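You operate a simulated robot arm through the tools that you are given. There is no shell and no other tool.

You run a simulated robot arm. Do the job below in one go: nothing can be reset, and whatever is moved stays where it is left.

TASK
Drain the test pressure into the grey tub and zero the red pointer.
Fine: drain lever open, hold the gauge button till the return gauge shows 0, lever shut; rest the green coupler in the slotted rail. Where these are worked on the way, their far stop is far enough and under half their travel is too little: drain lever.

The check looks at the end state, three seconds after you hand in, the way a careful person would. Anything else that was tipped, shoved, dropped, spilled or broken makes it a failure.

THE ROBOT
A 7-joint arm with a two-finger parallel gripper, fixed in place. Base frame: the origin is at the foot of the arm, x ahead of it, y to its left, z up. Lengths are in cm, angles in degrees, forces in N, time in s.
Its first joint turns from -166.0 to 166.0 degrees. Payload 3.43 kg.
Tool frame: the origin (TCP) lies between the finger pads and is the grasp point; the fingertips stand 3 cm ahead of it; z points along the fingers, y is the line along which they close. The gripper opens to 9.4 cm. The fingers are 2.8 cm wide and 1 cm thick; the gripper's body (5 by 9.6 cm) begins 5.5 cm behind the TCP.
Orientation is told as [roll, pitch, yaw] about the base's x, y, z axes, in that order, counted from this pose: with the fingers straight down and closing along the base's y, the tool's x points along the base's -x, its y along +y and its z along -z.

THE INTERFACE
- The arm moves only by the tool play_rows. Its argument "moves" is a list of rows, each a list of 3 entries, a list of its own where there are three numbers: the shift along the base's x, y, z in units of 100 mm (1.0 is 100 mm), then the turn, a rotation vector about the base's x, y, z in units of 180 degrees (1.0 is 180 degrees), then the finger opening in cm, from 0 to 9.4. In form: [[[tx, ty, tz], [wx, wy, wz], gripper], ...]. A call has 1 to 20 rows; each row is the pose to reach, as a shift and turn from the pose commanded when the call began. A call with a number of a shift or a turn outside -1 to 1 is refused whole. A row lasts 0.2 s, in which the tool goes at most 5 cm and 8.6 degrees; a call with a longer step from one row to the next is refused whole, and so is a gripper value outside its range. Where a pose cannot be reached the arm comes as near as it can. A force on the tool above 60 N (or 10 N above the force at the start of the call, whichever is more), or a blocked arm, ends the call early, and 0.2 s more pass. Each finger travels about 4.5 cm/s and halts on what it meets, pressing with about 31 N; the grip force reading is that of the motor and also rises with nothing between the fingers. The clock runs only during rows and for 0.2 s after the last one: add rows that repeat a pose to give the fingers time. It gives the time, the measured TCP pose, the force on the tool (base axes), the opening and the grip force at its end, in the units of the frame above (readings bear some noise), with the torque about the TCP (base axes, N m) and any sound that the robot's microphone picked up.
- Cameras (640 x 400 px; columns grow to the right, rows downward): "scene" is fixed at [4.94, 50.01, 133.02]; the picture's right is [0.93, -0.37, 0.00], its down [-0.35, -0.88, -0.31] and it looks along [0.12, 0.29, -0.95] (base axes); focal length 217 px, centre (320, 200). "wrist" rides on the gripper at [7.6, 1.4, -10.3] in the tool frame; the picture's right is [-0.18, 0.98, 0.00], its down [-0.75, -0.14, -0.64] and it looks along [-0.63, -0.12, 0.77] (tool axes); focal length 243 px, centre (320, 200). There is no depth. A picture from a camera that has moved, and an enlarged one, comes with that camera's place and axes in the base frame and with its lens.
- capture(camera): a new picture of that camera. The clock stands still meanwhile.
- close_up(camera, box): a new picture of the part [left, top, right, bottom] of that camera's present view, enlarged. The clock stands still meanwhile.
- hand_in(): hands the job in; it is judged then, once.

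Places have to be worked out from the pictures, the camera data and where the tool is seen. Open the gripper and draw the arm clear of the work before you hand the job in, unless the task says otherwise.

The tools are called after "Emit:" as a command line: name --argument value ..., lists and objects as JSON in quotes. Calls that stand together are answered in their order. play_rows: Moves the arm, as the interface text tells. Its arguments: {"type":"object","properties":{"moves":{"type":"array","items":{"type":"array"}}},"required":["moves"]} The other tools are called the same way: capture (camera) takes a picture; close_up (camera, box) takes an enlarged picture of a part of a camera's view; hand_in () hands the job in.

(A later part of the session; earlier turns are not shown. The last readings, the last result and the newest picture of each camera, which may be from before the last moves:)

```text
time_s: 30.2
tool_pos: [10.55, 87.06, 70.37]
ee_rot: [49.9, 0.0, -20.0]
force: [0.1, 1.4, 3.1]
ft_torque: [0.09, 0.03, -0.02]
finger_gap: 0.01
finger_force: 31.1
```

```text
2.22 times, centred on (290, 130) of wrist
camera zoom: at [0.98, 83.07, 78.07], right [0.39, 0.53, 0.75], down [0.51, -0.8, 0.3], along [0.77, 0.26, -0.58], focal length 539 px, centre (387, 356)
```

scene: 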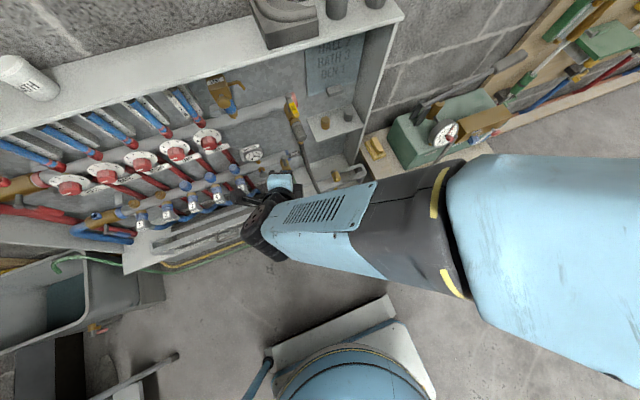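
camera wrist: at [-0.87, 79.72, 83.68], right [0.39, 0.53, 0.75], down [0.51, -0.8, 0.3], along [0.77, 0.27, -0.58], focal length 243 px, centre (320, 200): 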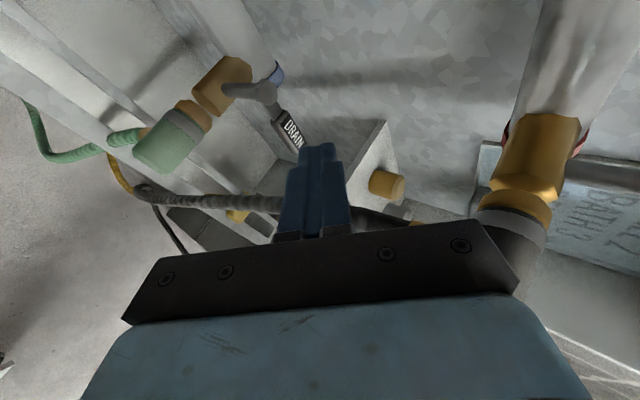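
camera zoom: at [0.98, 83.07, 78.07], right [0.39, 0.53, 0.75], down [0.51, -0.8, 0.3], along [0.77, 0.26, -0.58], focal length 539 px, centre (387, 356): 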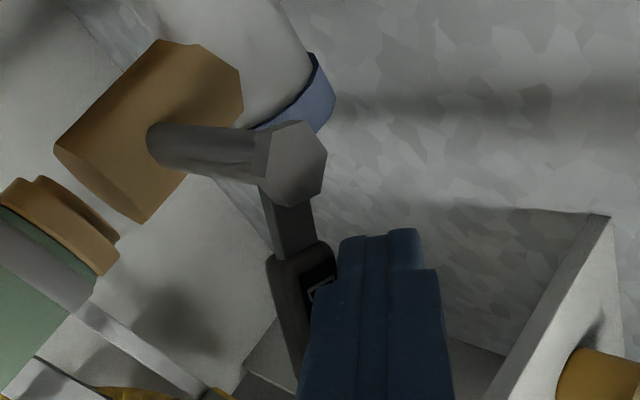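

The handle is swinging with only a few newtons of force. I'll continue along the arc toward the −y direction.

Emit:
play_rows --moves '[[[-0.005, -0.05, 0], [0, 0, 0], 0], [[-0.015, -0.1, 0], [0, 0, 0], 0], [[-0.035, -0.15, 0], [0, 0, 0], 0], [[-0.06, -0.19, 0], [0, 0, 0], 0], [[-0.09, -0.22, 0], [0, 0, 0], 0], [[-0.12, -0.24, 0], [0, 0, 0], 0], [[-0.15, -0.255, 0], [0, 0, 0], 0], [[-0.15, -0.255, 0], [0, 0, 0], 0]]'

Emit:
capture --camera "wrist"

Emit:
close_up --camera "wrist" --box '[160, 40, 420, 220]'

```text
time_s: 32.0
tool_pos: [9.03, 84.42, 70.27]
ee_rot: [49.9, 0.0, -20.0]
force: [1.8, -1.1, 1.3]
ft_torque: [-0.03, -0.04, -0.05]
finger_gap: 0.01
finger_force: 30.9
```

```text
taken
camera wrist: at [-0.52, 80.52, 78.01], right [0.39, 0.53, 0.75], down [0.51, -0.8, 0.3], along [0.77, 0.26, -0.58], focal length 243 px, centre (320, 200)
```

wrist: 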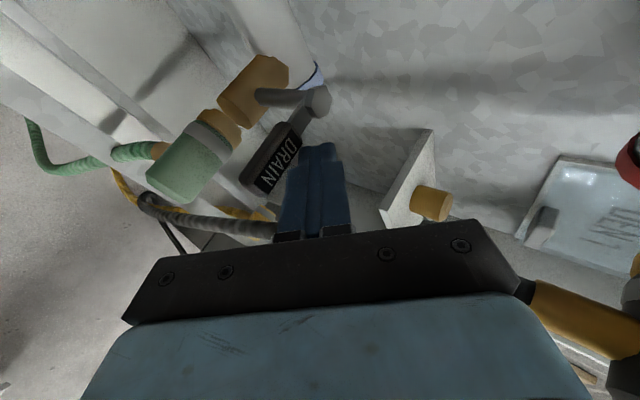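

```text
2.22 times, centred on (290, 130) of wrist
camera zoom: at [-0.52, 80.52, 78.01], right [0.39, 0.53, 0.75], down [0.51, -0.8, 0.3], along [0.77, 0.26, -0.58], focal length 539 px, centre (387, 356)
```

zoom: 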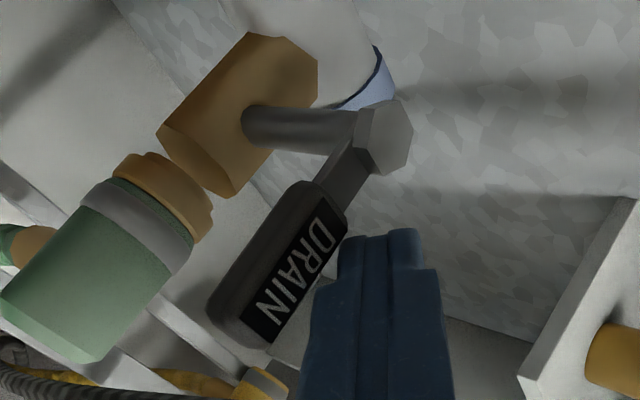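

The handle end is now at about (7.1, 82.5), aligned with the coupler. I'll nudge it slightly farther to make sure it is at its far stop.

Emit:
play_rows --moves '[[[-0.02, 0, 0], [0, 0, 0], 0], [[-0.04, 0, 0], [0, 0, 0], 0], [[-0.06, 0, 0], [0, 0, 0], 0], [[-0.06, 0, 0], [0, 0, 0], 0]]'

Emit:
close_up --camera "wrist" --box '[160, 40, 420, 220]'

```text
time_s: 33.0
tool_pos: [8.76, 84.47, 70.25]
ee_rot: [50.0, 0.0, -20.2]
force: [24.4, -5.4, 2.4]
ft_torque: [-0.06, -0.43, -0.21]
finger_gap: 0.02
finger_force: 31.3
```

```text
2.22 times, centred on (290, 130) of wrist
camera zoom: at [-0.82, 80.59, 78.0], right [0.39, 0.53, 0.75], down [0.51, -0.81, 0.3], along [0.77, 0.26, -0.58], focal length 539 px, centre (387, 356)
```

zoom: 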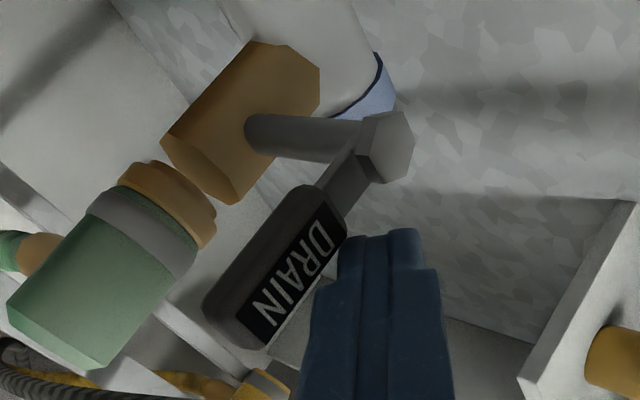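

Force rose to 24 N, so the lever is at its open stop. I'll ease off to the right and withdraw along the tool axis.

Emit:
play_rows --moves '[[[0.025, 0, 0], [0, 0, 0], 0], [[0.05, 0, 0], [0, 0, 0], 0], [[0.0, -0.144, 0.129], [0, 0, 0], 0], [[-0.05, -0.288, 0.257], [0, 0, 0], 0], [[-0.11, -0.432, 0.386], [0, 0, 0], 0], [[-0.16, -0.576, 0.514], [0, 0, 0], 0], [[-0.21, -0.72, 0.643], [0, 0, 0], 0], [[-0.21, -0.8, 0.66], [0, 0, 0], 0], [[-0.21, -0.8, 0.66], [0, 0, 0], 0]]'

Emit:
capture --camera "wrist"

Emit:
close_up --camera "scene" --box '[220, 100, 380, 220]'

```text
time_s: 35.0
tool_pos: [6.27, 76.54, 76.9]
ee_rot: [49.9, 0.1, -19.9]
force: [0.2, -0.3, 0.5]
ft_torque: [-0.03, -0.01, -0.01]
finger_gap: 0.02
finger_force: 31.2
```

```text
taken
camera wrist: at [-3.25, 72.56, 84.63], right [0.39, 0.53, 0.75], down [0.51, -0.8, 0.3], along [0.77, 0.27, -0.58], focal length 243 px, centre (320, 200)
```

wrist: 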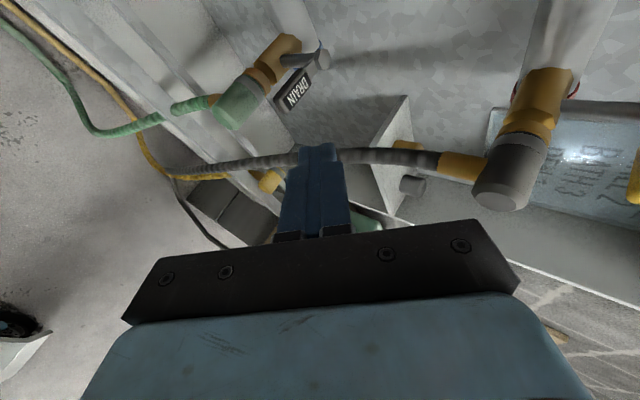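

```text
3.33 times, centred on (300, 160) of scene
camera zoom: at [4.94, 50.01, 133.02], right [0.93, -0.37, 0.0], down [-0.35, -0.88, -0.31], along [0.12, 0.29, -0.95], focal length 724 px, centre (387, 333)
```

zoom: 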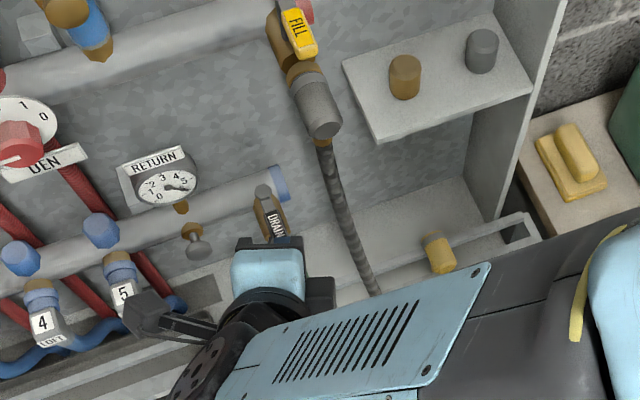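

The lever handle clearly points toward the front now and the black hose is undisturbed. Next I'll level the tool (roll 70°, yaw 0) in front of the gauge button at about (−1.35, 87.5, 62.7).

Emit:
play_rows --moves '[[[-0.127, -0.1, -0.1], [0.018327, -0.003232, 0.018328], 0], [[-0.254, -0.16, -0.24], [0.036653, -0.006463, 0.036657], 0], [[-0.381, -0.2, -0.4], [0.05498, -0.009695, 0.054985], 0], [[-0.508, -0.23, -0.6], [0.073307, -0.012927, 0.073313], 0], [[-0.635, -0.254, -0.8], [0.091633, -0.016158, 0.091642], 0], [[-0.762, -0.254, -0.98], [0.10996, -0.01939, 0.10997], 0], [[-0.762, -0.254, -0.98], [0.10996, -0.01939, 0.10997], 0]]'

Emit:
capture --camera "wrist"

Emit:
close_up --camera "scene" --box '[200, 120, 320, 210]'

```text
time_s: 36.6
tool_pos: [-1.31, 73.89, 67.16]
ee_rot: [70.1, 0.0, 0.1]
force: [0.1, 0.1, -0.5]
ft_torque: [0.01, 0.01, 0.01]
finger_gap: 0.01
finger_force: 31.0
```

```text
taken
camera wrist: at [-8.9, 64.72, 71.98], right [0.18, 0.34, 0.92], down [0.75, -0.65, 0.09], along [0.63, 0.68, -0.37], focal length 243 px, centre (320, 200)
```

wrist: 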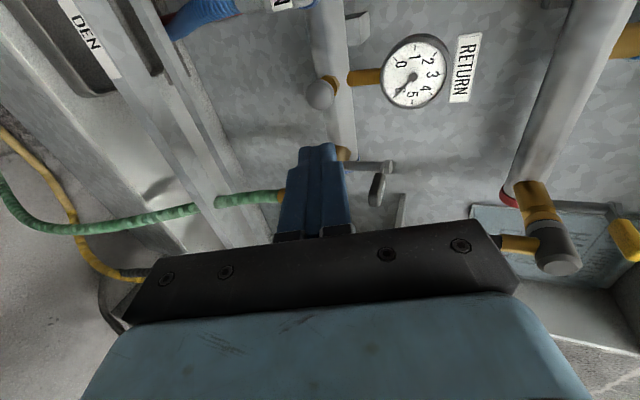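

```text
4.44 times, centred on (260, 165) of scene
camera zoom: at [4.94, 50.01, 133.02], right [0.93, -0.37, 0.0], down [-0.35, -0.88, -0.31], along [0.12, 0.29, -0.95], focal length 965 px, centre (587, 356)
```

zoom: 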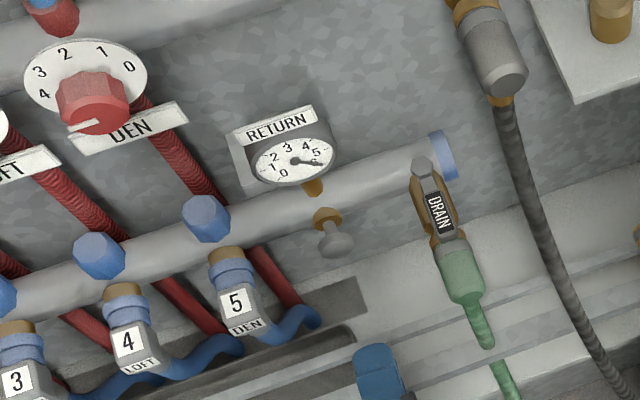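

The gauge and button are clearly visible to both cameras. The button centre is at about (−1.45, 87.6, 62.4). I'll move the closed fingertips to about 1.5 cm in front of it.

Emit:
play_rows --moves '[[[-0.003, 0.17, -0.1], [0, 0, 0], 0], [[-0.006, 0.34, -0.2], [0, 0, 0], 0], [[-0.01, 0.51, -0.3], [0, 0, 0], 0], [[-0.014, 0.68, -0.4], [0, 0, 0], 0], [[-0.014, 0.86, -0.42], [0, 0, 0], 0], [[-0.014, 0.86, -0.42], [0, 0, 0], 0]]'

Emit:
close_up --camera "wrist" --box '[220, 40, 480, 220]'

Emit:
close_up --camera "scene" --box '[220, 130, 300, 190]'

```text
time_s: 38.0
tool_pos: [-1.36, 82.62, 62.85]
ee_rot: [70.1, 0.0, 0.0]
force: [-0.2, 0.5, -0.7]
ft_torque: [-0.01, 0.01, 0.01]
finger_gap: 0.0
finger_force: 31.0
```

```text
2.22 times, centred on (350, 130) of wrist
camera zoom: at [-9.04, 73.4, 67.78], right [0.18, 0.34, 0.92], down [0.75, -0.65, 0.09], along [0.63, 0.68, -0.37], focal length 539 px, centre (253, 356)
```

zoom: 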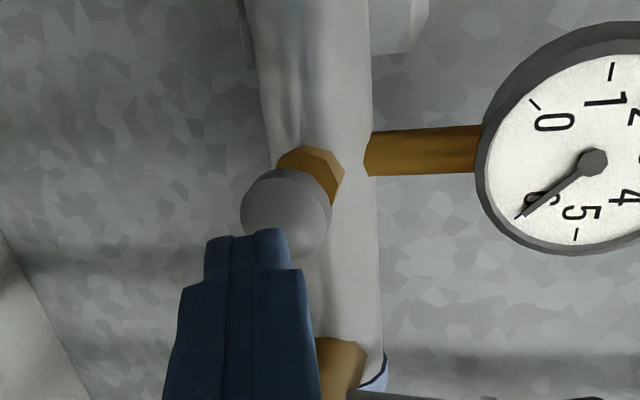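

```text
6.67 times, centred on (260, 160) of scene
camera zoom: at [4.94, 50.01, 133.02], right [0.93, -0.37, 0.0], down [-0.35, -0.88, -0.31], along [0.12, 0.29, -0.95], focal length 1447 px, centre (720, 467)
```

zoom: 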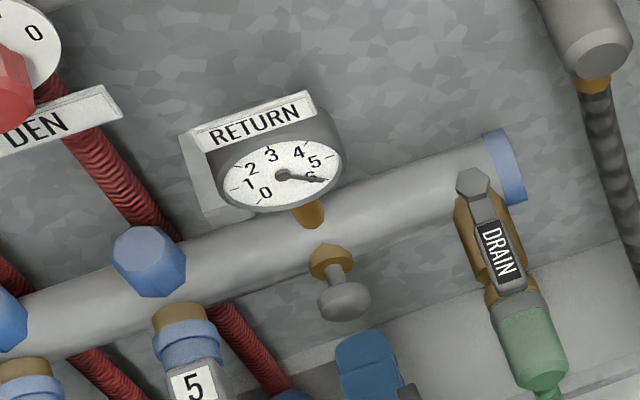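

The needle is at 6 and the button is about 2 cm ahead of the fingertips. I'll advance to contact and then press in small increments.

Emit:
play_rows --moves '[[[-0.02, 0.1, 0], [0, 0, 0], 0], [[-0.02, 0.17, 0], [0, 0, 0], 0], [[-0.02, 0.2, 0], [0, 0, 0], 0], [[-0.02, 0.22, 0], [0, 0, 0], 0], [[-0.02, 0.24, 0], [0, 0, 0], 0], [[-0.02, 0.24, 0], [0, 0, 0], 0]]'

Emit:
close_up --camera "wrist" --box '[220, 40, 480, 220]'

Emit:
close_up --camera "scene" --box '[220, 130, 300, 190]'

```text
time_s: 39.4
tool_pos: [-1.67, 84.88, 62.95]
ee_rot: [69.9, -0.1, 0.1]
force: [-0.8, -2.6, 0.1]
ft_torque: [-0.02, -0.01, 0.0]
finger_gap: 0.02
finger_force: 31.3
```

```text
2.22 times, centred on (350, 130) of wrist
camera zoom: at [-9.25, 75.73, 67.78], right [0.18, 0.34, 0.92], down [0.75, -0.65, 0.09], along [0.63, 0.68, -0.37], focal length 539 px, centre (253, 356)
```

zoom: 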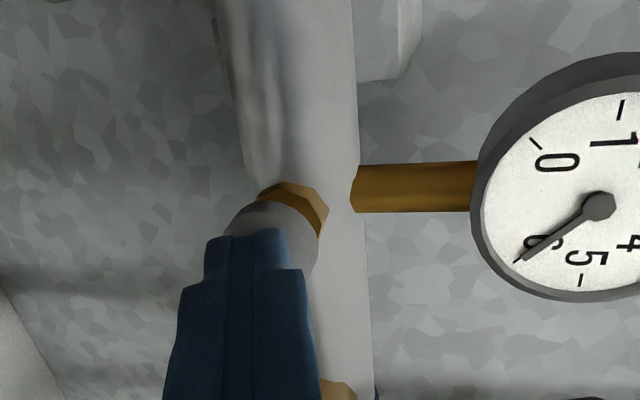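

```text
6.67 times, centred on (260, 160) of scene
camera zoom: at [4.94, 50.01, 133.02], right [0.93, -0.37, 0.0], down [-0.35, -0.88, -0.31], along [0.12, 0.29, -0.95], focal length 1447 px, centre (720, 467)
```

zoom: 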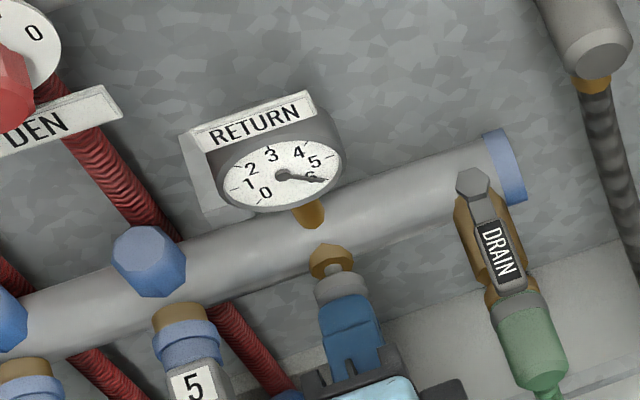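

Contact is starting (−2.6 N), so I'll press farther in small steps.

Emit:
play_rows --moves '[[[0, 0.01, 0], [0, 0, 0], 0], [[0, 0.02, 0], [0, 0, 0], 0], [[0, 0.03, 0], [0, 0, 0], 0], [[0, 0.04, 0], [0, 0, 0], 0], [[0, 0.05, 0], [0, 0, 0], 0], [[0, 0.05, 0], [0, 0, 0], 0], [[0, 0.05, 0], [0, 0, 0], 0]]'

Emit:
close_up --camera "scene" --box '[220, 130, 300, 190]'

```text
time_s: 41.0
tool_pos: [-1.77, 85.45, 63.02]
ee_rot: [70.0, -0.1, 0.0]
force: [-0.3, -4.2, -1.0]
ft_torque: [-0.05, 0.0, 0.0]
finger_gap: 0.02
finger_force: 31.8
heard: click
```

```text
6.67 times, centred on (260, 160) of scene
camera zoom: at [4.94, 50.01, 133.02], right [0.93, -0.37, 0.0], down [-0.35, -0.88, -0.31], along [0.12, 0.29, -0.95], focal length 1447 px, centre (720, 467)
```

zoom: 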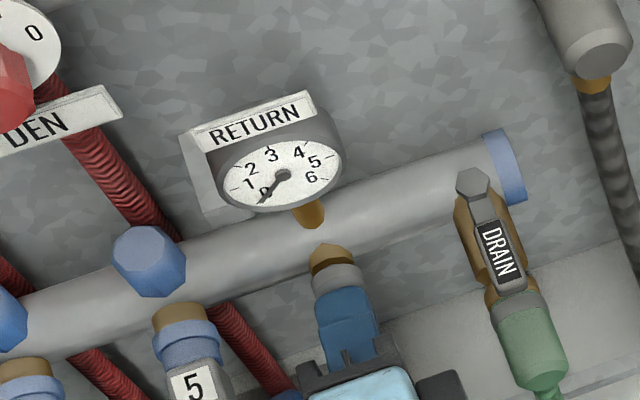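

I heard a click and the return needle has dropped to 0. I'll hold a bit longer and check the needle and the pump gauge.

Emit:
play_rows --moves '[[[0, 0, 0], [0, 0, 0], 0], [[0, 0.005, 0], [0, 0, 0], 0], [[0, 0.005, 0], [0, 0, 0], 0], [[0, 0.005, 0], [0, 0, 0], 0], [[0, 0.005, 0], [0, 0, 0], 0], [[0, 0.005, 0], [0, 0, 0], 0], [[0, 0.005, 0], [0, 0, 0], 0], [[0, 0.005, 0], [0, 0, 0], 0], [[0, 0.005, 0], [0, 0, 0], 0], [[0, 0.005, 0], [0, 0, 0], 0], [[0, 0.005, 0], [0, 0, 0], 0], [[0, 0.005, 0], [0, 0, 0], 0]]'

Emit:
close_up --camera "wrist" --box '[300, 60, 560, 220]'

Emit:
close_up --camera "scene" --box '[420, 100, 500, 160]'

Emit:
capture --camera "scene"

```text
time_s: 43.6
tool_pos: [-1.58, 85.37, 62.86]
ee_rot: [69.9, -0.1, 0.0]
force: [0.0, -4.4, -0.6]
ft_torque: [-0.02, -0.02, -0.01]
finger_gap: 0.0
finger_force: 30.7
```

```text
2.46 times, centred on (430, 140) of wrist
camera zoom: at [-9.28, 76.3, 67.82], right [0.18, 0.34, 0.92], down [0.75, -0.65, 0.09], along [0.63, 0.68, -0.37], focal length 597 px, centre (49, 348)
```

zoom: 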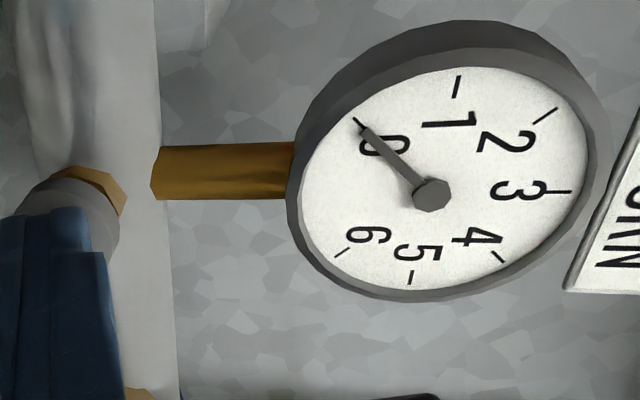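

```text
6.67 times, centred on (460, 130) of scene
camera zoom: at [4.94, 50.01, 133.02], right [0.93, -0.37, 0.0], down [-0.35, -0.88, -0.31], along [0.12, 0.29, -0.95], focal length 1447 px, centre (-613, 667)
```

zoom: 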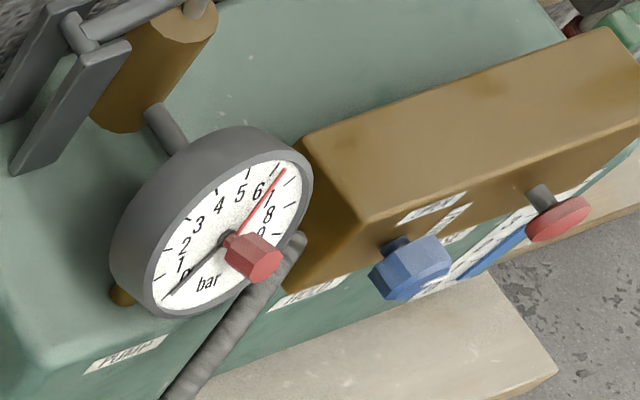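

```text
taken
```

scene: 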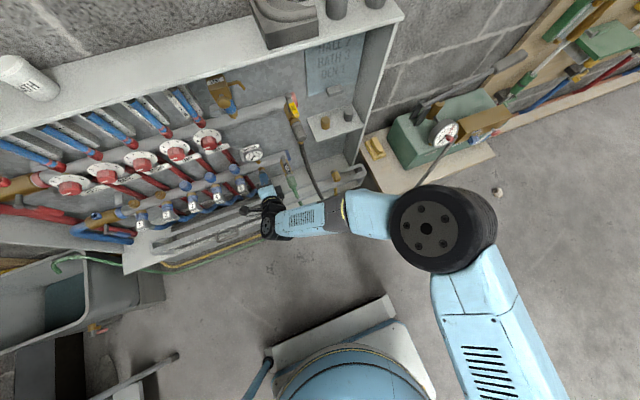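

Both gauges read 0, and the red pointer is still up at about 6.5. Next I'll release the button, back off, and position the closed fingers to the left of the drain handle so I can push it shut.

Emit:
play_rows --moves '[[[0, -0.15, 0], [0, 0, 0], 0], [[0, -0.35, 0], [0, 0, 0], 0], [[0, -0.55, 0.05], [0, 0, 0], 0], [[0.1, -0.65, 0.25], [0, 0, 0], 0], [[0.22, -0.65, 0.45], [0, 0, 0], 0], [[0.34, -0.6, 0.634], [0, 0, 0], 0], [[0.45, -0.48, 0.634], [0, 0, 0], 0], [[0.5, -0.34, 0.634], [0, 0, 0], 0], [[0.5, -0.34, 0.634], [0, 0, 0], 0]]'

Emit:
close_up --camera "wrist" --box '[180, 20, 440, 220]'

Emit:
close_up --camera "scene" --box '[220, 120, 340, 210]'

```text
time_s: 45.6
tool_pos: [3.31, 82.03, 69.26]
ee_rot: [70.0, -0.1, 0.0]
force: [0.3, 0.3, 0.0]
ft_torque: [0.0, 0.02, 0.02]
finger_gap: 0.0
finger_force: 31.5
```

```text
2.00 times, centred on (310, 120) of wrist
camera zoom: at [-4.27, 72.92, 74.14], right [0.18, 0.34, 0.92], down [0.75, -0.65, 0.09], along [0.63, 0.68, -0.37], focal length 485 px, centre (340, 360)
```

zoom: 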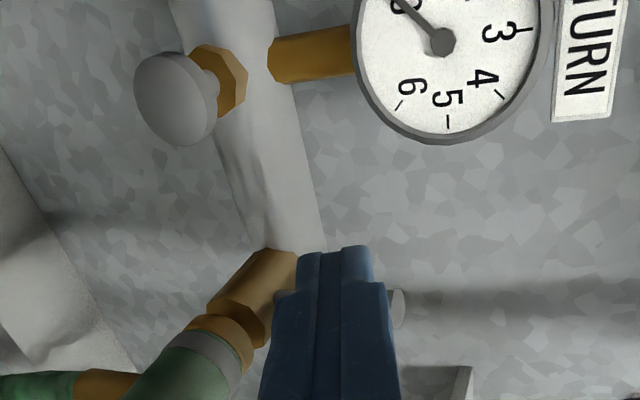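

```text
4.44 times, centred on (280, 165) of scene
camera zoom: at [4.94, 50.01, 133.02], right [0.93, -0.37, 0.0], down [-0.35, -0.88, -0.31], along [0.12, 0.29, -0.95], focal length 965 px, centre (498, 356)
```

zoom: 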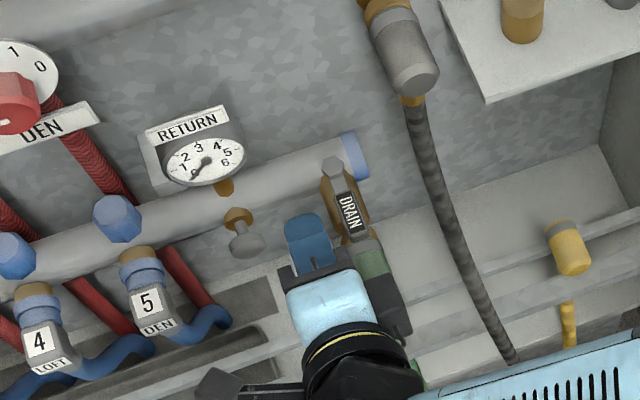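

The fingers sit just left of the handle. I'll sweep it shut along the reverse arc (to +x, then +y) and watch the force.

Emit:
play_rows --moves '[[[0.08, -0.01, 0], [0, 0, 0], 0], [[0.16, -0.01, 0], [0, 0, 0], 0], [[0.22, -0.015, 0], [0, 0, 0], 0], [[0.28, -0.01, 0], [0, 0, 0], 0], [[0.34, 0.0, 0], [0, 0, 0], 0], [[0.38, 0.02, 0], [0, 0, 0], 0], [[0.42, 0.045, 0], [0, 0, 0], 0], [[0.45, 0.075, 0], [0, 0, 0], 0], [[0.48, 0.11, 0], [0, 0, 0], 0], [[0.5, 0.145, 0], [0, 0, 0], 0], [[0.52, 0.18, 0], [0, 0, 0], 0], [[0.53, 0.215, 0], [0, 0, 0], 0], [[0.53, 0.215, 0], [0, 0, 0], 0]]'

Emit:
close_up --camera "wrist" --box '[180, 20, 440, 220]'

Emit:
close_up --camera "scene" --box '[220, 120, 340, 210]'

```text
time_s: 48.4
tool_pos: [8.7, 84.24, 69.34]
ee_rot: [70.0, 0.0, 0.0]
force: [-0.4, -0.2, -0.1]
ft_torque: [0.02, 0.05, -0.01]
finger_gap: 0.0
finger_force: 31.2
```

```text
2.00 times, centred on (310, 120) of wrist
camera zoom: at [1.06, 75.07, 74.18], right [0.18, 0.34, 0.92], down [0.75, -0.65, 0.09], along [0.63, 0.68, -0.37], focal length 485 px, centre (340, 360)
```

zoom: 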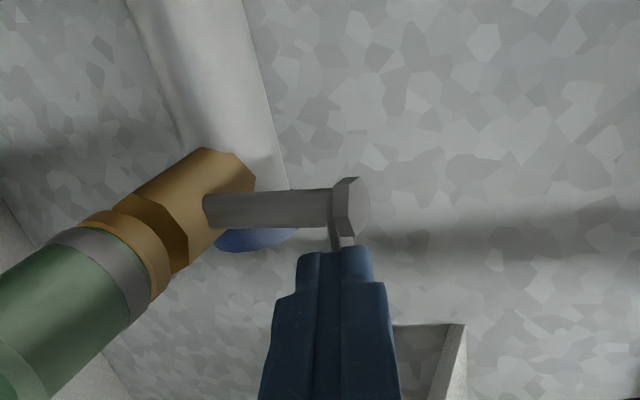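

```text
4.44 times, centred on (280, 165) of scene
camera zoom: at [4.94, 50.01, 133.02], right [0.93, -0.37, 0.0], down [-0.35, -0.88, -0.31], along [0.12, 0.29, -0.95], focal length 965 px, centre (498, 356)
```

zoom: 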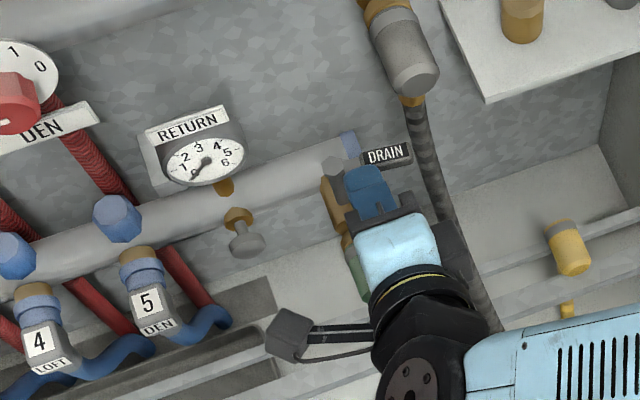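

The handle is almost back to +x with no residual force. I'll push a little farther in +y to seat it at its closed stop.

Emit:
play_rows --moves '[[[0, 0.02, 0], [0, 0, 0], 0], [[0, 0.035, 0], [0, 0, 0], 0], [[0, 0.05, 0], [0, 0, 0], 0], [[0, 0.06, 0], [0, 0, 0], 0], [[0, 0.06, 0], [0, 0, 0], 0]]'

Emit:
close_up --camera "scene" --box '[260, 130, 340, 190]'

```text
time_s: 49.6
tool_pos: [8.75, 84.63, 69.21]
ee_rot: [69.8, 0.1, 0.0]
force: [10.5, -43.4, 12.4]
ft_torque: [0.09, -0.22, -0.54]
finger_gap: 0.01
finger_force: 30.7
```

```text
6.67 times, centred on (300, 160) of scene
camera zoom: at [4.94, 50.01, 133.02], right [0.93, -0.37, 0.0], down [-0.35, -0.88, -0.31], along [0.12, 0.29, -0.95], focal length 1447 px, centre (453, 467)
```

zoom: 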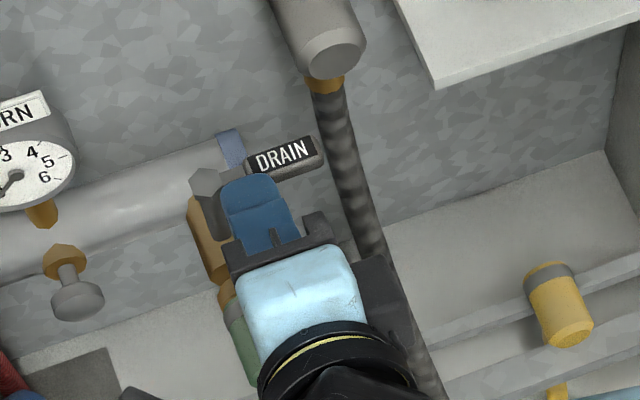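

The lever is seated at its closed stop (43 N reaction) and the label is back in its original position. I'll withdraw, then roll the tool 90° about its axis so the fingers close along x for the green coupler.

Emit:
play_rows --moves '[[[0, -0.04, 0], [0, 0, 0], 0], [[0, -0.2, 0.02], [0, 0, 0], 0], [[0, -0.4, 0.05], [0, 0, 0], 0], [[-0.02, -0.6, 0.1], [0, 0, 0], 0], [[-0.05, -0.8, 0.15], [0, 0, 0], 0], [[-0.1, -0.95, 0.2], [0, 0, 0], 0], [[-0.1, -0.95, 0.2], [0, 0, 0], 0]]'

Emit:
play_rows --moves '[[[0, -0.05, 0], [0, 0.042727, -0.015545], 0], [[0, -0.1, 0], [0, 0.085455, -0.031091], 1], [[0, -0.15, 0], [0, 0.128182, -0.046636], 2], [[0, -0.2, 0], [0, 0.170909, -0.062182], 3], [[0, -0.25, 0], [0, 0.213636, -0.077727], 4], [[0, -0.3, 0], [0, 0.256364, -0.093273], 5], [[0, -0.35, 0], [0, 0.299091, -0.108818], 5], [[0, -0.4, 0], [0, 0.341818, -0.124364], 5], [[0, -0.45, 0], [0, 0.384545, -0.139909], 5], [[0, -0.5, 0], [0, 0.427273, -0.155455], 5], [[0, -0.5, 0], [0, 0.47, -0.171], 5], [[0, -0.5, 0], [0, 0.47, -0.171], 5]]'

Emit:
capture --camera "wrist"

Emit:
capture --camera "scene"

```text
time_s: 51.2
tool_pos: [7.52, 75.25, 71.2]
ee_rot: [70.0, 0.0, 0.0]
force: [0.5, -0.3, 0.6]
ft_torque: [-0.01, -0.03, 0.0]
finger_gap: 0.0
finger_force: 30.9
```

```text
time_s: 53.8
tool_pos: [7.57, 70.35, 71.17]
ee_rot: [-0.4, 70.1, -90.3]
force: [-0.1, 0.2, 0.1]
ft_torque: [-0.04, 0.03, 0.0]
finger_gap: 4.97
finger_force: 0.1
```

```text
taken
camera wrist: at [9.1, 63.26, 81.93], right [0.98, -0.06, -0.18], down [-0.14, -0.86, -0.49], along [-0.12, 0.51, -0.85], focal length 243 px, centre (320, 200)
```

wrist: 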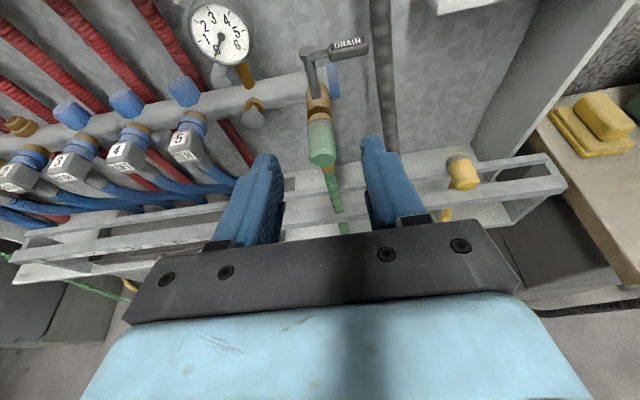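

```text
taken
```

scene: 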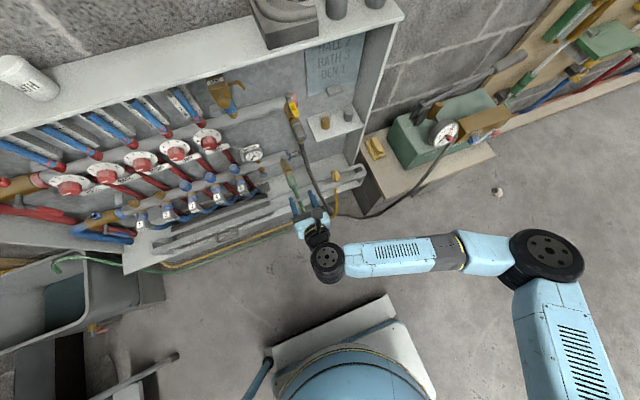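

The roll worked with no flags, the lever is shut and the gauge reads 0. I'll zoom in on the coupler and the rail for accurate geometry.

Emit:
close_up --camera "wrist" --box '[250, 80, 390, 240]'

Emit:
close_up --camera "wrist" --box '[390, 130, 580, 250]'

Emit:
close_up --camera "wrist" --box '[0, 180, 260, 300]'

Emit:
close_up --camera "scene" --box '[260, 150, 380, 230]'

```text
2.50 times, centred on (320, 160) of wrist
camera zoom: at [9.1, 63.26, 81.93], right [0.98, -0.06, -0.18], down [-0.14, -0.86, -0.49], along [-0.12, 0.51, -0.85], focal length 606 px, centre (320, 300)
```

zoom: 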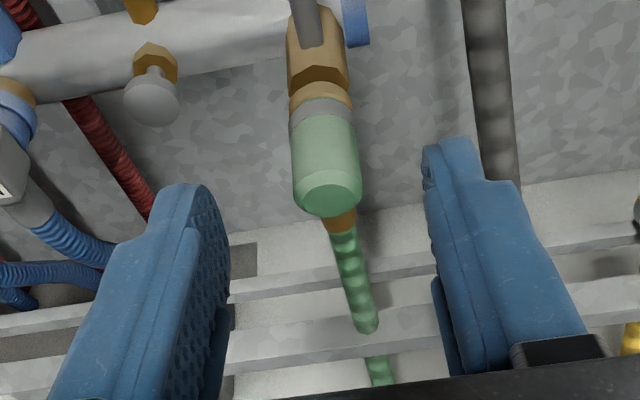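

```text
3.33 times, centred on (485, 190) of wrist
camera zoom: at [9.1, 63.26, 81.93], right [0.98, -0.06, -0.18], down [-0.14, -0.86, -0.49], along [-0.12, 0.51, -0.85], focal length 809 px, centre (-230, 233)
```

zoom: 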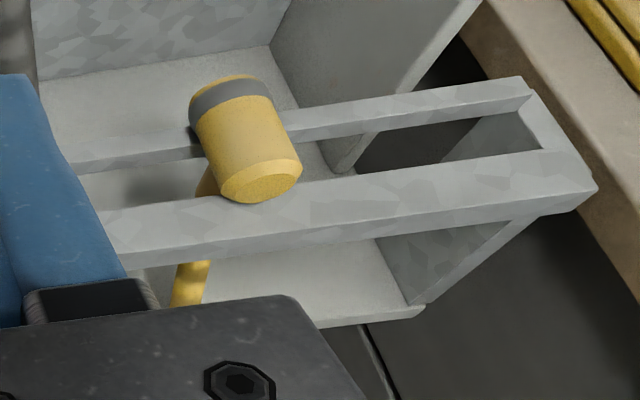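

```text
2.46 times, centred on (130, 240) of wrist
camera zoom: at [9.1, 63.26, 81.93], right [0.98, -0.06, -0.18], down [-0.14, -0.86, -0.49], along [-0.12, 0.51, -0.85], focal length 597 px, centre (788, 102)
```

zoom: 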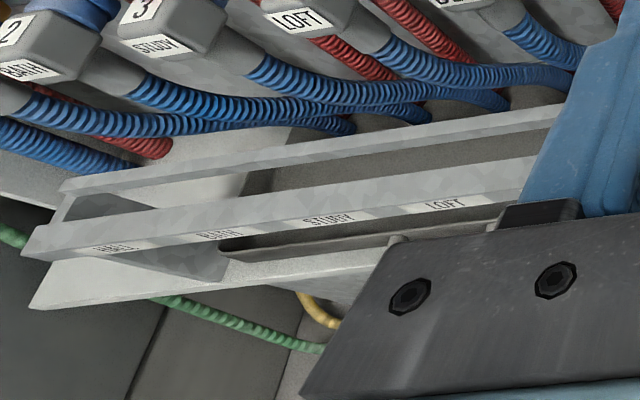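

```text
5.00 times, centred on (320, 190) of scene
camera zoom: at [4.94, 50.01, 133.02], right [0.93, -0.37, 0.0], down [-0.35, -0.88, -0.31], along [0.12, 0.29, -0.95], focal length 1085 px, centre (320, 250)
```

zoom: 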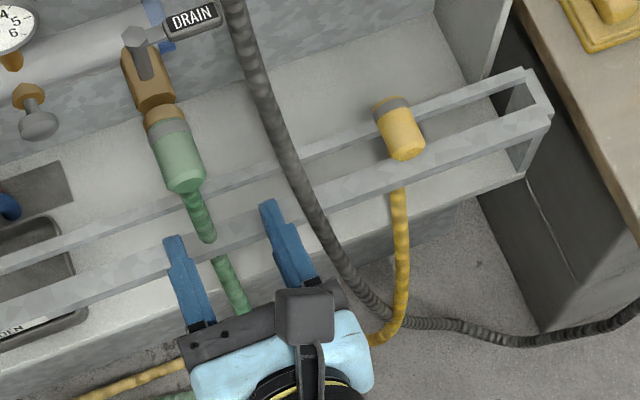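

The green hose already passes down through the rail slot, and the yellow coupler shows the parked pose: axis along y, spanning both bars, elbow in the slot. The green coupler is at about (7.0, y 79.3–83.5, 63.0). I'll level the tool and drop to just in front of it.

Emit:
play_rows --moves '[[[-0.01, 0.0, -0.15], [0.0222, 0, 0], 5], [[-0.02, 0.0, -0.3], [0.0444, 0, 0], 5], [[-0.03, 0.0, -0.45], [0.0667, 0, 0], 5], [[-0.045, 0.0, -0.6], [0.0889, 0, 0], 5], [[-0.057, 0.05, -0.767], [0.1111, 0, 0], 5], [[-0.057, 0.15, -0.767], [0.1111, 0, 0], 5], [[-0.057, 0.2, -0.767], [0.1111, 0, 0], 5], [[-0.057, 0.2, -0.767], [0.1111, 0, 0], 5]]'

Emit:
capture --camera "wrist"

Emit:
close_up --camera "scene" --box '[230, 130, 350, 210]'

```text
time_s: 55.6
tool_pos: [7.24, 72.3, 63.55]
ee_rot: [-97.5, 89.9, 172.6]
force: [0.2, -0.5, -0.9]
ft_torque: [-0.03, 0.0, 0.02]
finger_gap: 5.01
finger_force: 0.1
```

```text
taken
camera wrist: at [8.55, 62.07, 71.2], right [0.98, 0.0, -0.19], down [-0.14, -0.64, -0.75], along [-0.12, 0.77, -0.63], focal length 243 px, centre (320, 200)
```

wrist: 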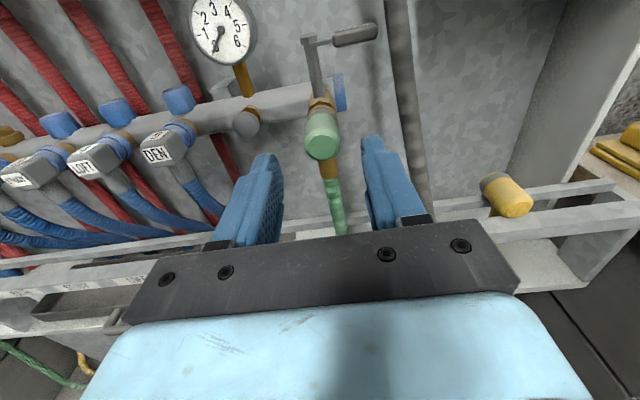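

```text
5.00 times, centred on (290, 170) of scene
camera zoom: at [4.94, 50.01, 133.02], right [0.93, -0.37, 0.0], down [-0.35, -0.88, -0.31], along [0.12, 0.29, -0.95], focal length 1085 px, centre (470, 350)
```

zoom: 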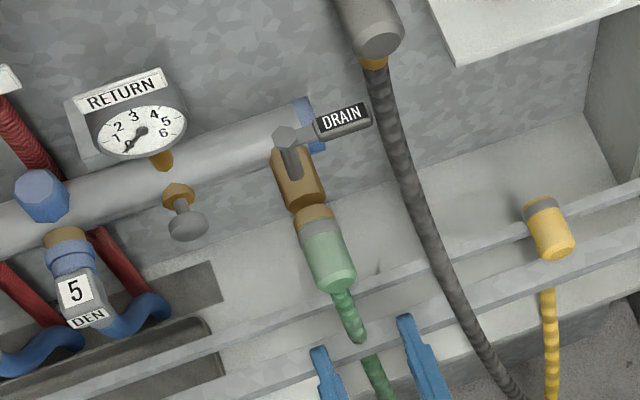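

The tool is level at [7.2, 72.3, 63.6]. I'll zoom on the yellow coupler and rail from this flatter angle to pin the resting height.

Emit:
close_up --camera "wrist" --box '[440, 140, 640, 260]'

Emit:
close_up --camera "wrist" --box '[240, 90, 420, 240]'

Emit:
close_up --camera "scene" --box '[310, 155, 370, 200]'

```text
3.20 times, centred on (540, 200) of wrist
camera zoom: at [8.55, 62.07, 71.2], right [0.98, 0.0, -0.19], down [-0.14, -0.64, -0.75], along [-0.12, 0.77, -0.63], focal length 776 px, centre (-384, 200)
```

zoom: 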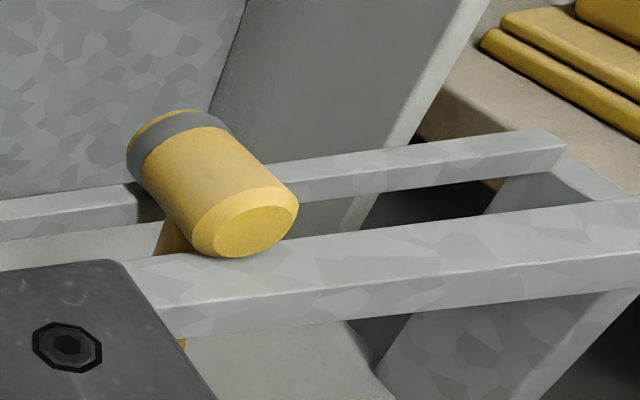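

```text
2.67 times, centred on (330, 165) of wrist
camera zoom: at [8.55, 62.07, 71.2], right [0.98, 0.0, -0.19], down [-0.14, -0.64, -0.75], along [-0.12, 0.77, -0.63], focal length 647 px, centre (293, 293)
```

zoom: 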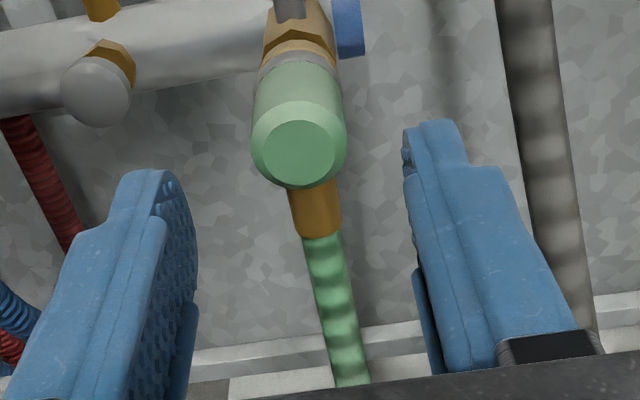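

```text
8.89 times, centred on (340, 178) of scene
camera zoom: at [4.94, 50.01, 133.02], right [0.93, -0.37, 0.0], down [-0.35, -0.88, -0.31], along [0.12, 0.29, -0.95], focal length 1930 px, centre (142, 400)
```

zoom: 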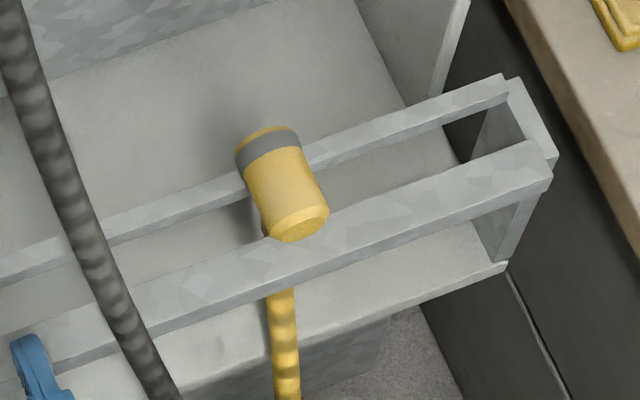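

The rail bar tops are at z≈49.85. The front bar spans y≈78.9–80.9, the slot is ≈80.9–83.2, and the rear bar ends at ≈84.6. The parked yellow axis is at z≈51.3, y 79.9–84.5. Now I'll advance the open fingers around the green coupler.

Emit:
play_rows --moves '[[[-0.01, 0.15, -0.02], [0, 0, 0], 5], [[-0.02, 0.3, -0.045], [0, 0, 0], 5], [[-0.02, 0.45, -0.045], [0, 0, 0], 5], [[-0.02, 0.6, -0.045], [0, 0, 0], 5], [[-0.02, 0.72, -0.045], [0, 0, 0], 5], [[-0.02, 0.8, -0.045], [0, 0, 0], 5], [[-0.02, 0.8, -0.045], [0, 0, 0], 5]]'

Emit:
capture --camera "wrist"

Emit:
close_up --camera "scene" --box '[250, 140, 340, 200]'

```text
time_s: 57.2
tool_pos: [6.84, 80.47, 63.09]
ee_rot: [-96.2, 89.9, 173.9]
force: [0.8, -0.7, 0.2]
ft_torque: [0.0, -0.03, -0.01]
finger_gap: 4.98
finger_force: 0.0
```

```text
taken
camera wrist: at [8.31, 70.07, 70.77], right [0.98, 0.0, -0.19], down [-0.14, -0.64, -0.75], along [-0.12, 0.77, -0.63], focal length 243 px, centre (320, 200)
```

wrist: 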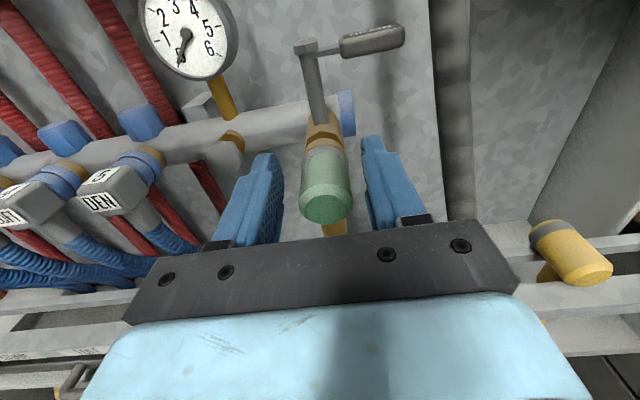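

```text
6.67 times, centred on (295, 170) of scene
camera zoom: at [4.94, 50.01, 133.02], right [0.93, -0.37, 0.0], down [-0.35, -0.88, -0.31], along [0.12, 0.29, -0.95], focal length 1447 px, centre (487, 400)
```

zoom: 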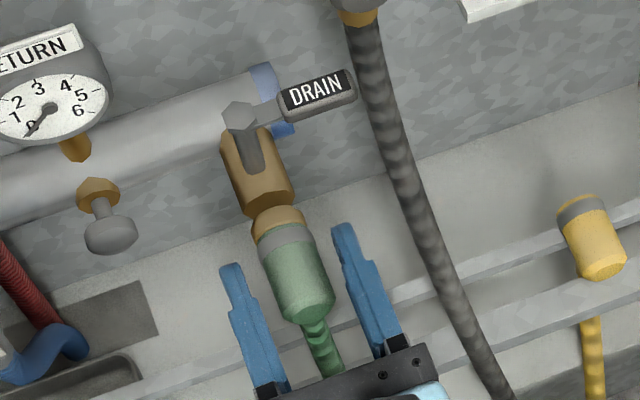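

The fingers straddle the coupler evenly, with tips at the grey ring. I'll close on it.

Emit:
play_rows --moves '[[[0, 0, 0], [0, 0, 0], 4], [[0, 0, 0], [0, 0, 0], 3], [[0, 0, 0], [0, 0, 0], 2], [[0, 0, 0], [0, 0, 0], 1], [[0, 0, 0], [0, 0, 0], 1]]'

Emit:
close_up --camera "wrist" --box '[220, 100, 420, 250]'

```text
time_s: 58.4
tool_pos: [6.73, 80.38, 63.1]
ee_rot: [-87.9, 89.9, -177.7]
force: [3.6, -0.5, 0.1]
ft_torque: [0.01, -0.07, -0.27]
finger_gap: 3.37
finger_force: 30.6
heard: snap
```

```text
2.67 times, centred on (320, 175) of wrist
camera zoom: at [8.16, 70.01, 70.77], right [0.98, 0.0, -0.19], down [-0.14, -0.64, -0.75], along [-0.12, 0.77, -0.63], focal length 647 px, centre (320, 267)
```

zoom: 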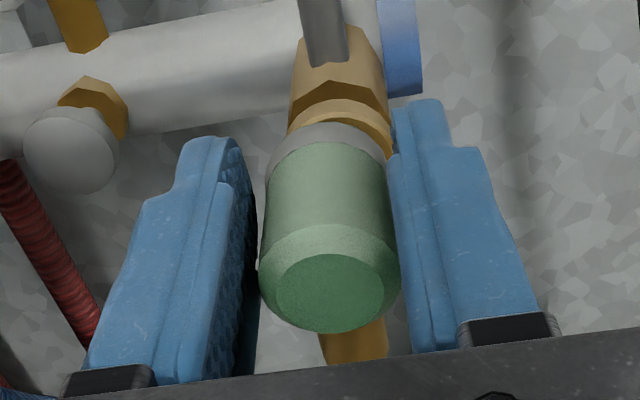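

There was a snap and the gap reads 3.37 cm, so the coupler is gripped and its collar probably released. I'll pull it gently straight out along −y and watch the force.

Emit:
play_rows --moves '[[[0, -0.03, 0], [0, 0, 0], 1], [[0, -0.06, 0], [0, 0, 0], 1], [[0, -0.1, 0], [0, 0, 0], 1], [[0, -0.15, 0], [0, 0, 0], 1], [[0, -0.2, 0], [0, 0, 0], 1], [[0, -0.2, 0], [0, 0, 0], 1]]'

Emit:
close_up --camera "wrist" --box '[220, 80, 420, 250]'

Emit:
close_up --camera "scene" --box '[250, 140, 340, 200]'

```text
time_s: 59.8
tool_pos: [6.86, 78.26, 63.1]
ee_rot: [-99.6, 89.9, 170.4]
force: [-0.2, -0.7, 0.8]
ft_torque: [0.0, 0.03, 0.0]
finger_gap: 3.39
finger_force: 31.0
```

```text
2.35 times, centred on (320, 165) of wrist
camera zoom: at [8.27, 68.05, 70.77], right [0.98, 0.0, -0.19], down [-0.14, -0.64, -0.75], along [-0.12, 0.77, -0.63], focal length 571 px, centre (320, 282)
```

zoom: 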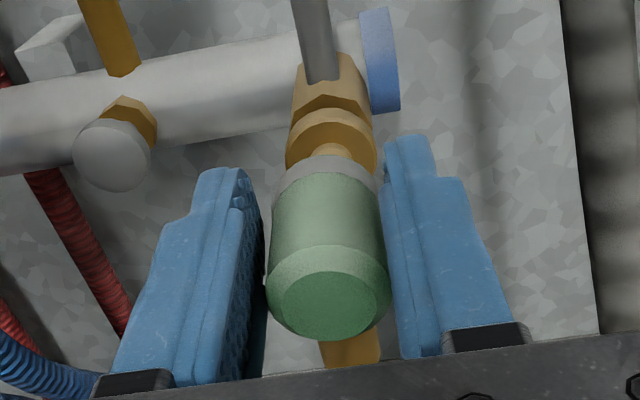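

```text
6.67 times, centred on (295, 170) of scene
camera zoom: at [4.94, 50.01, 133.02], right [0.93, -0.37, 0.0], down [-0.35, -0.88, -0.31], along [0.12, 0.29, -0.95], focal length 1447 px, centre (487, 400)
```

zoom: 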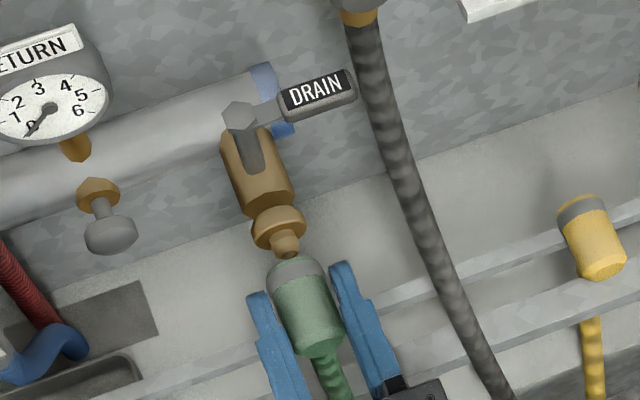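

The coupler slid off cleanly with no force and is held firmly. I'll pull back 3 cm more to clear the spigot, then lower it in front of the rail, keeping its elbow above bar height.

Emit:
play_rows --moves '[[[0.005, -0.1, 0], [0, 0, 0], 1], [[0.01, -0.2, 0], [0, 0, 0], 1], [[0.01, -0.3, 0], [0, 0, 0], 1], [[0.01, -0.33, -0.1], [0, 0, 0], 1], [[0.01, -0.33, -0.2], [0, 0, 0], 1], [[0.01, -0.33, -0.3], [0, 0, 0], 1], [[0.01, -0.33, -0.4], [0, 0, 0], 1], [[0.01, -0.33, -0.5], [0, 0, 0], 1], [[0.01, -0.33, -0.55], [0, 0, 0], 1], [[0.01, -0.33, -0.55], [0, 0, 0], 1]]'

Emit:
capture --camera "wrist"

Emit:
close_up --camera "scene" --box '[230, 140, 350, 230]'

```text
time_s: 62.0
tool_pos: [6.95, 74.97, 57.66]
ee_rot: [-104.6, 89.9, 165.5]
force: [0.0, 0.0, 0.4]
ft_torque: [0.05, -0.01, -0.02]
finger_gap: 3.36
finger_force: 30.5
```

```text
taken
camera wrist: at [8.41, 64.73, 65.24], right [0.98, 0.0, -0.19], down [-0.14, -0.64, -0.75], along [-0.12, 0.77, -0.63], focal length 243 px, centre (320, 200)
```

wrist: 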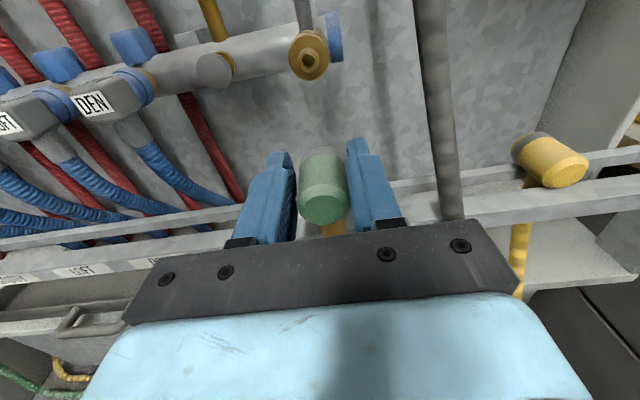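

```text
4.44 times, centred on (290, 185) of scene
camera zoom: at [4.94, 50.01, 133.02], right [0.93, -0.37, 0.0], down [-0.35, -0.88, -0.31], along [0.12, 0.29, -0.95], focal length 965 px, centre (453, 267)
```

zoom: 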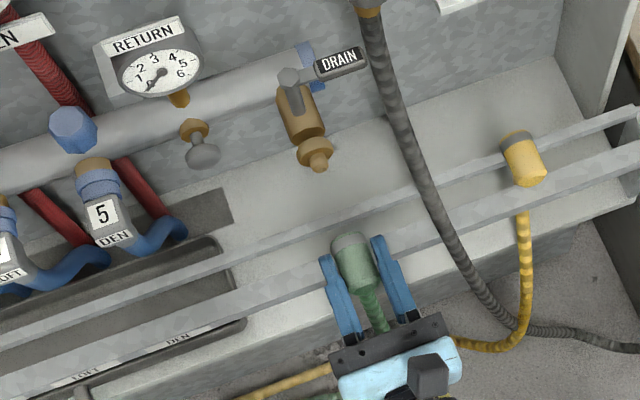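

The coupler is held in front of the rail at [6.95, 75, 57.7]. I'll move it +y to hover directly over the slot and check alignment against the yellow one.

Emit:
play_rows --moves '[[[0, 0.1, 0], [0, 0, 0], 1], [[0, 0.2, 0], [0, 0, 0], 1], [[0, 0.3, 0], [0, 0, 0], 1], [[0, 0.4, 0], [0, 0, 0], 1], [[0, 0.5, 0], [0, 0, 0], 1], [[0, 0.59, 0], [0, 0, 0], 1], [[0, 0.59, 0], [0, 0, 0], 1]]'

Emit:
capture --camera "wrist"

Emit:
close_up --camera "scene" --box '[250, 150, 350, 225]'

```text
time_s: 63.6
tool_pos: [7.05, 81.03, 57.62]
ee_rot: [-92.4, 90.0, 177.6]
force: [0.7, 0.4, 0.1]
ft_torque: [0.01, -0.01, 0.0]
finger_gap: 3.39
finger_force: 31.4
```

```text
taken
camera wrist: at [8.43, 70.64, 65.29], right [0.98, 0.0, -0.19], down [-0.14, -0.64, -0.75], along [-0.12, 0.77, -0.63], focal length 243 px, centre (320, 200)
```

wrist: 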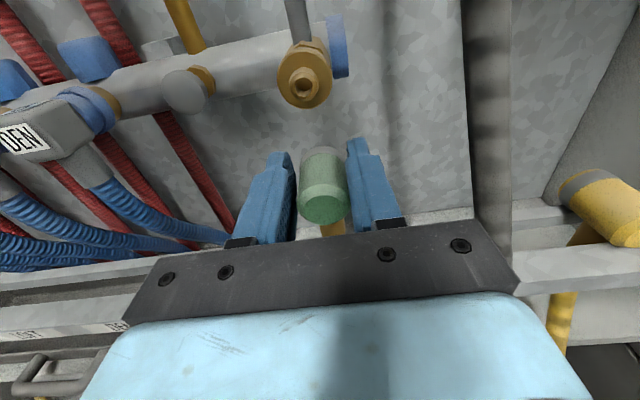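

```text
5.33 times, centred on (300, 188) of scene
camera zoom: at [4.94, 50.01, 133.02], right [0.93, -0.37, 0.0], down [-0.35, -0.88, -0.31], along [0.12, 0.29, -0.95], focal length 1158 px, centre (427, 267)
```

zoom: 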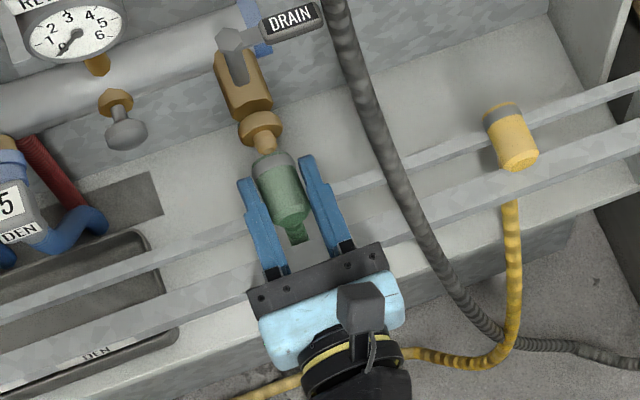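

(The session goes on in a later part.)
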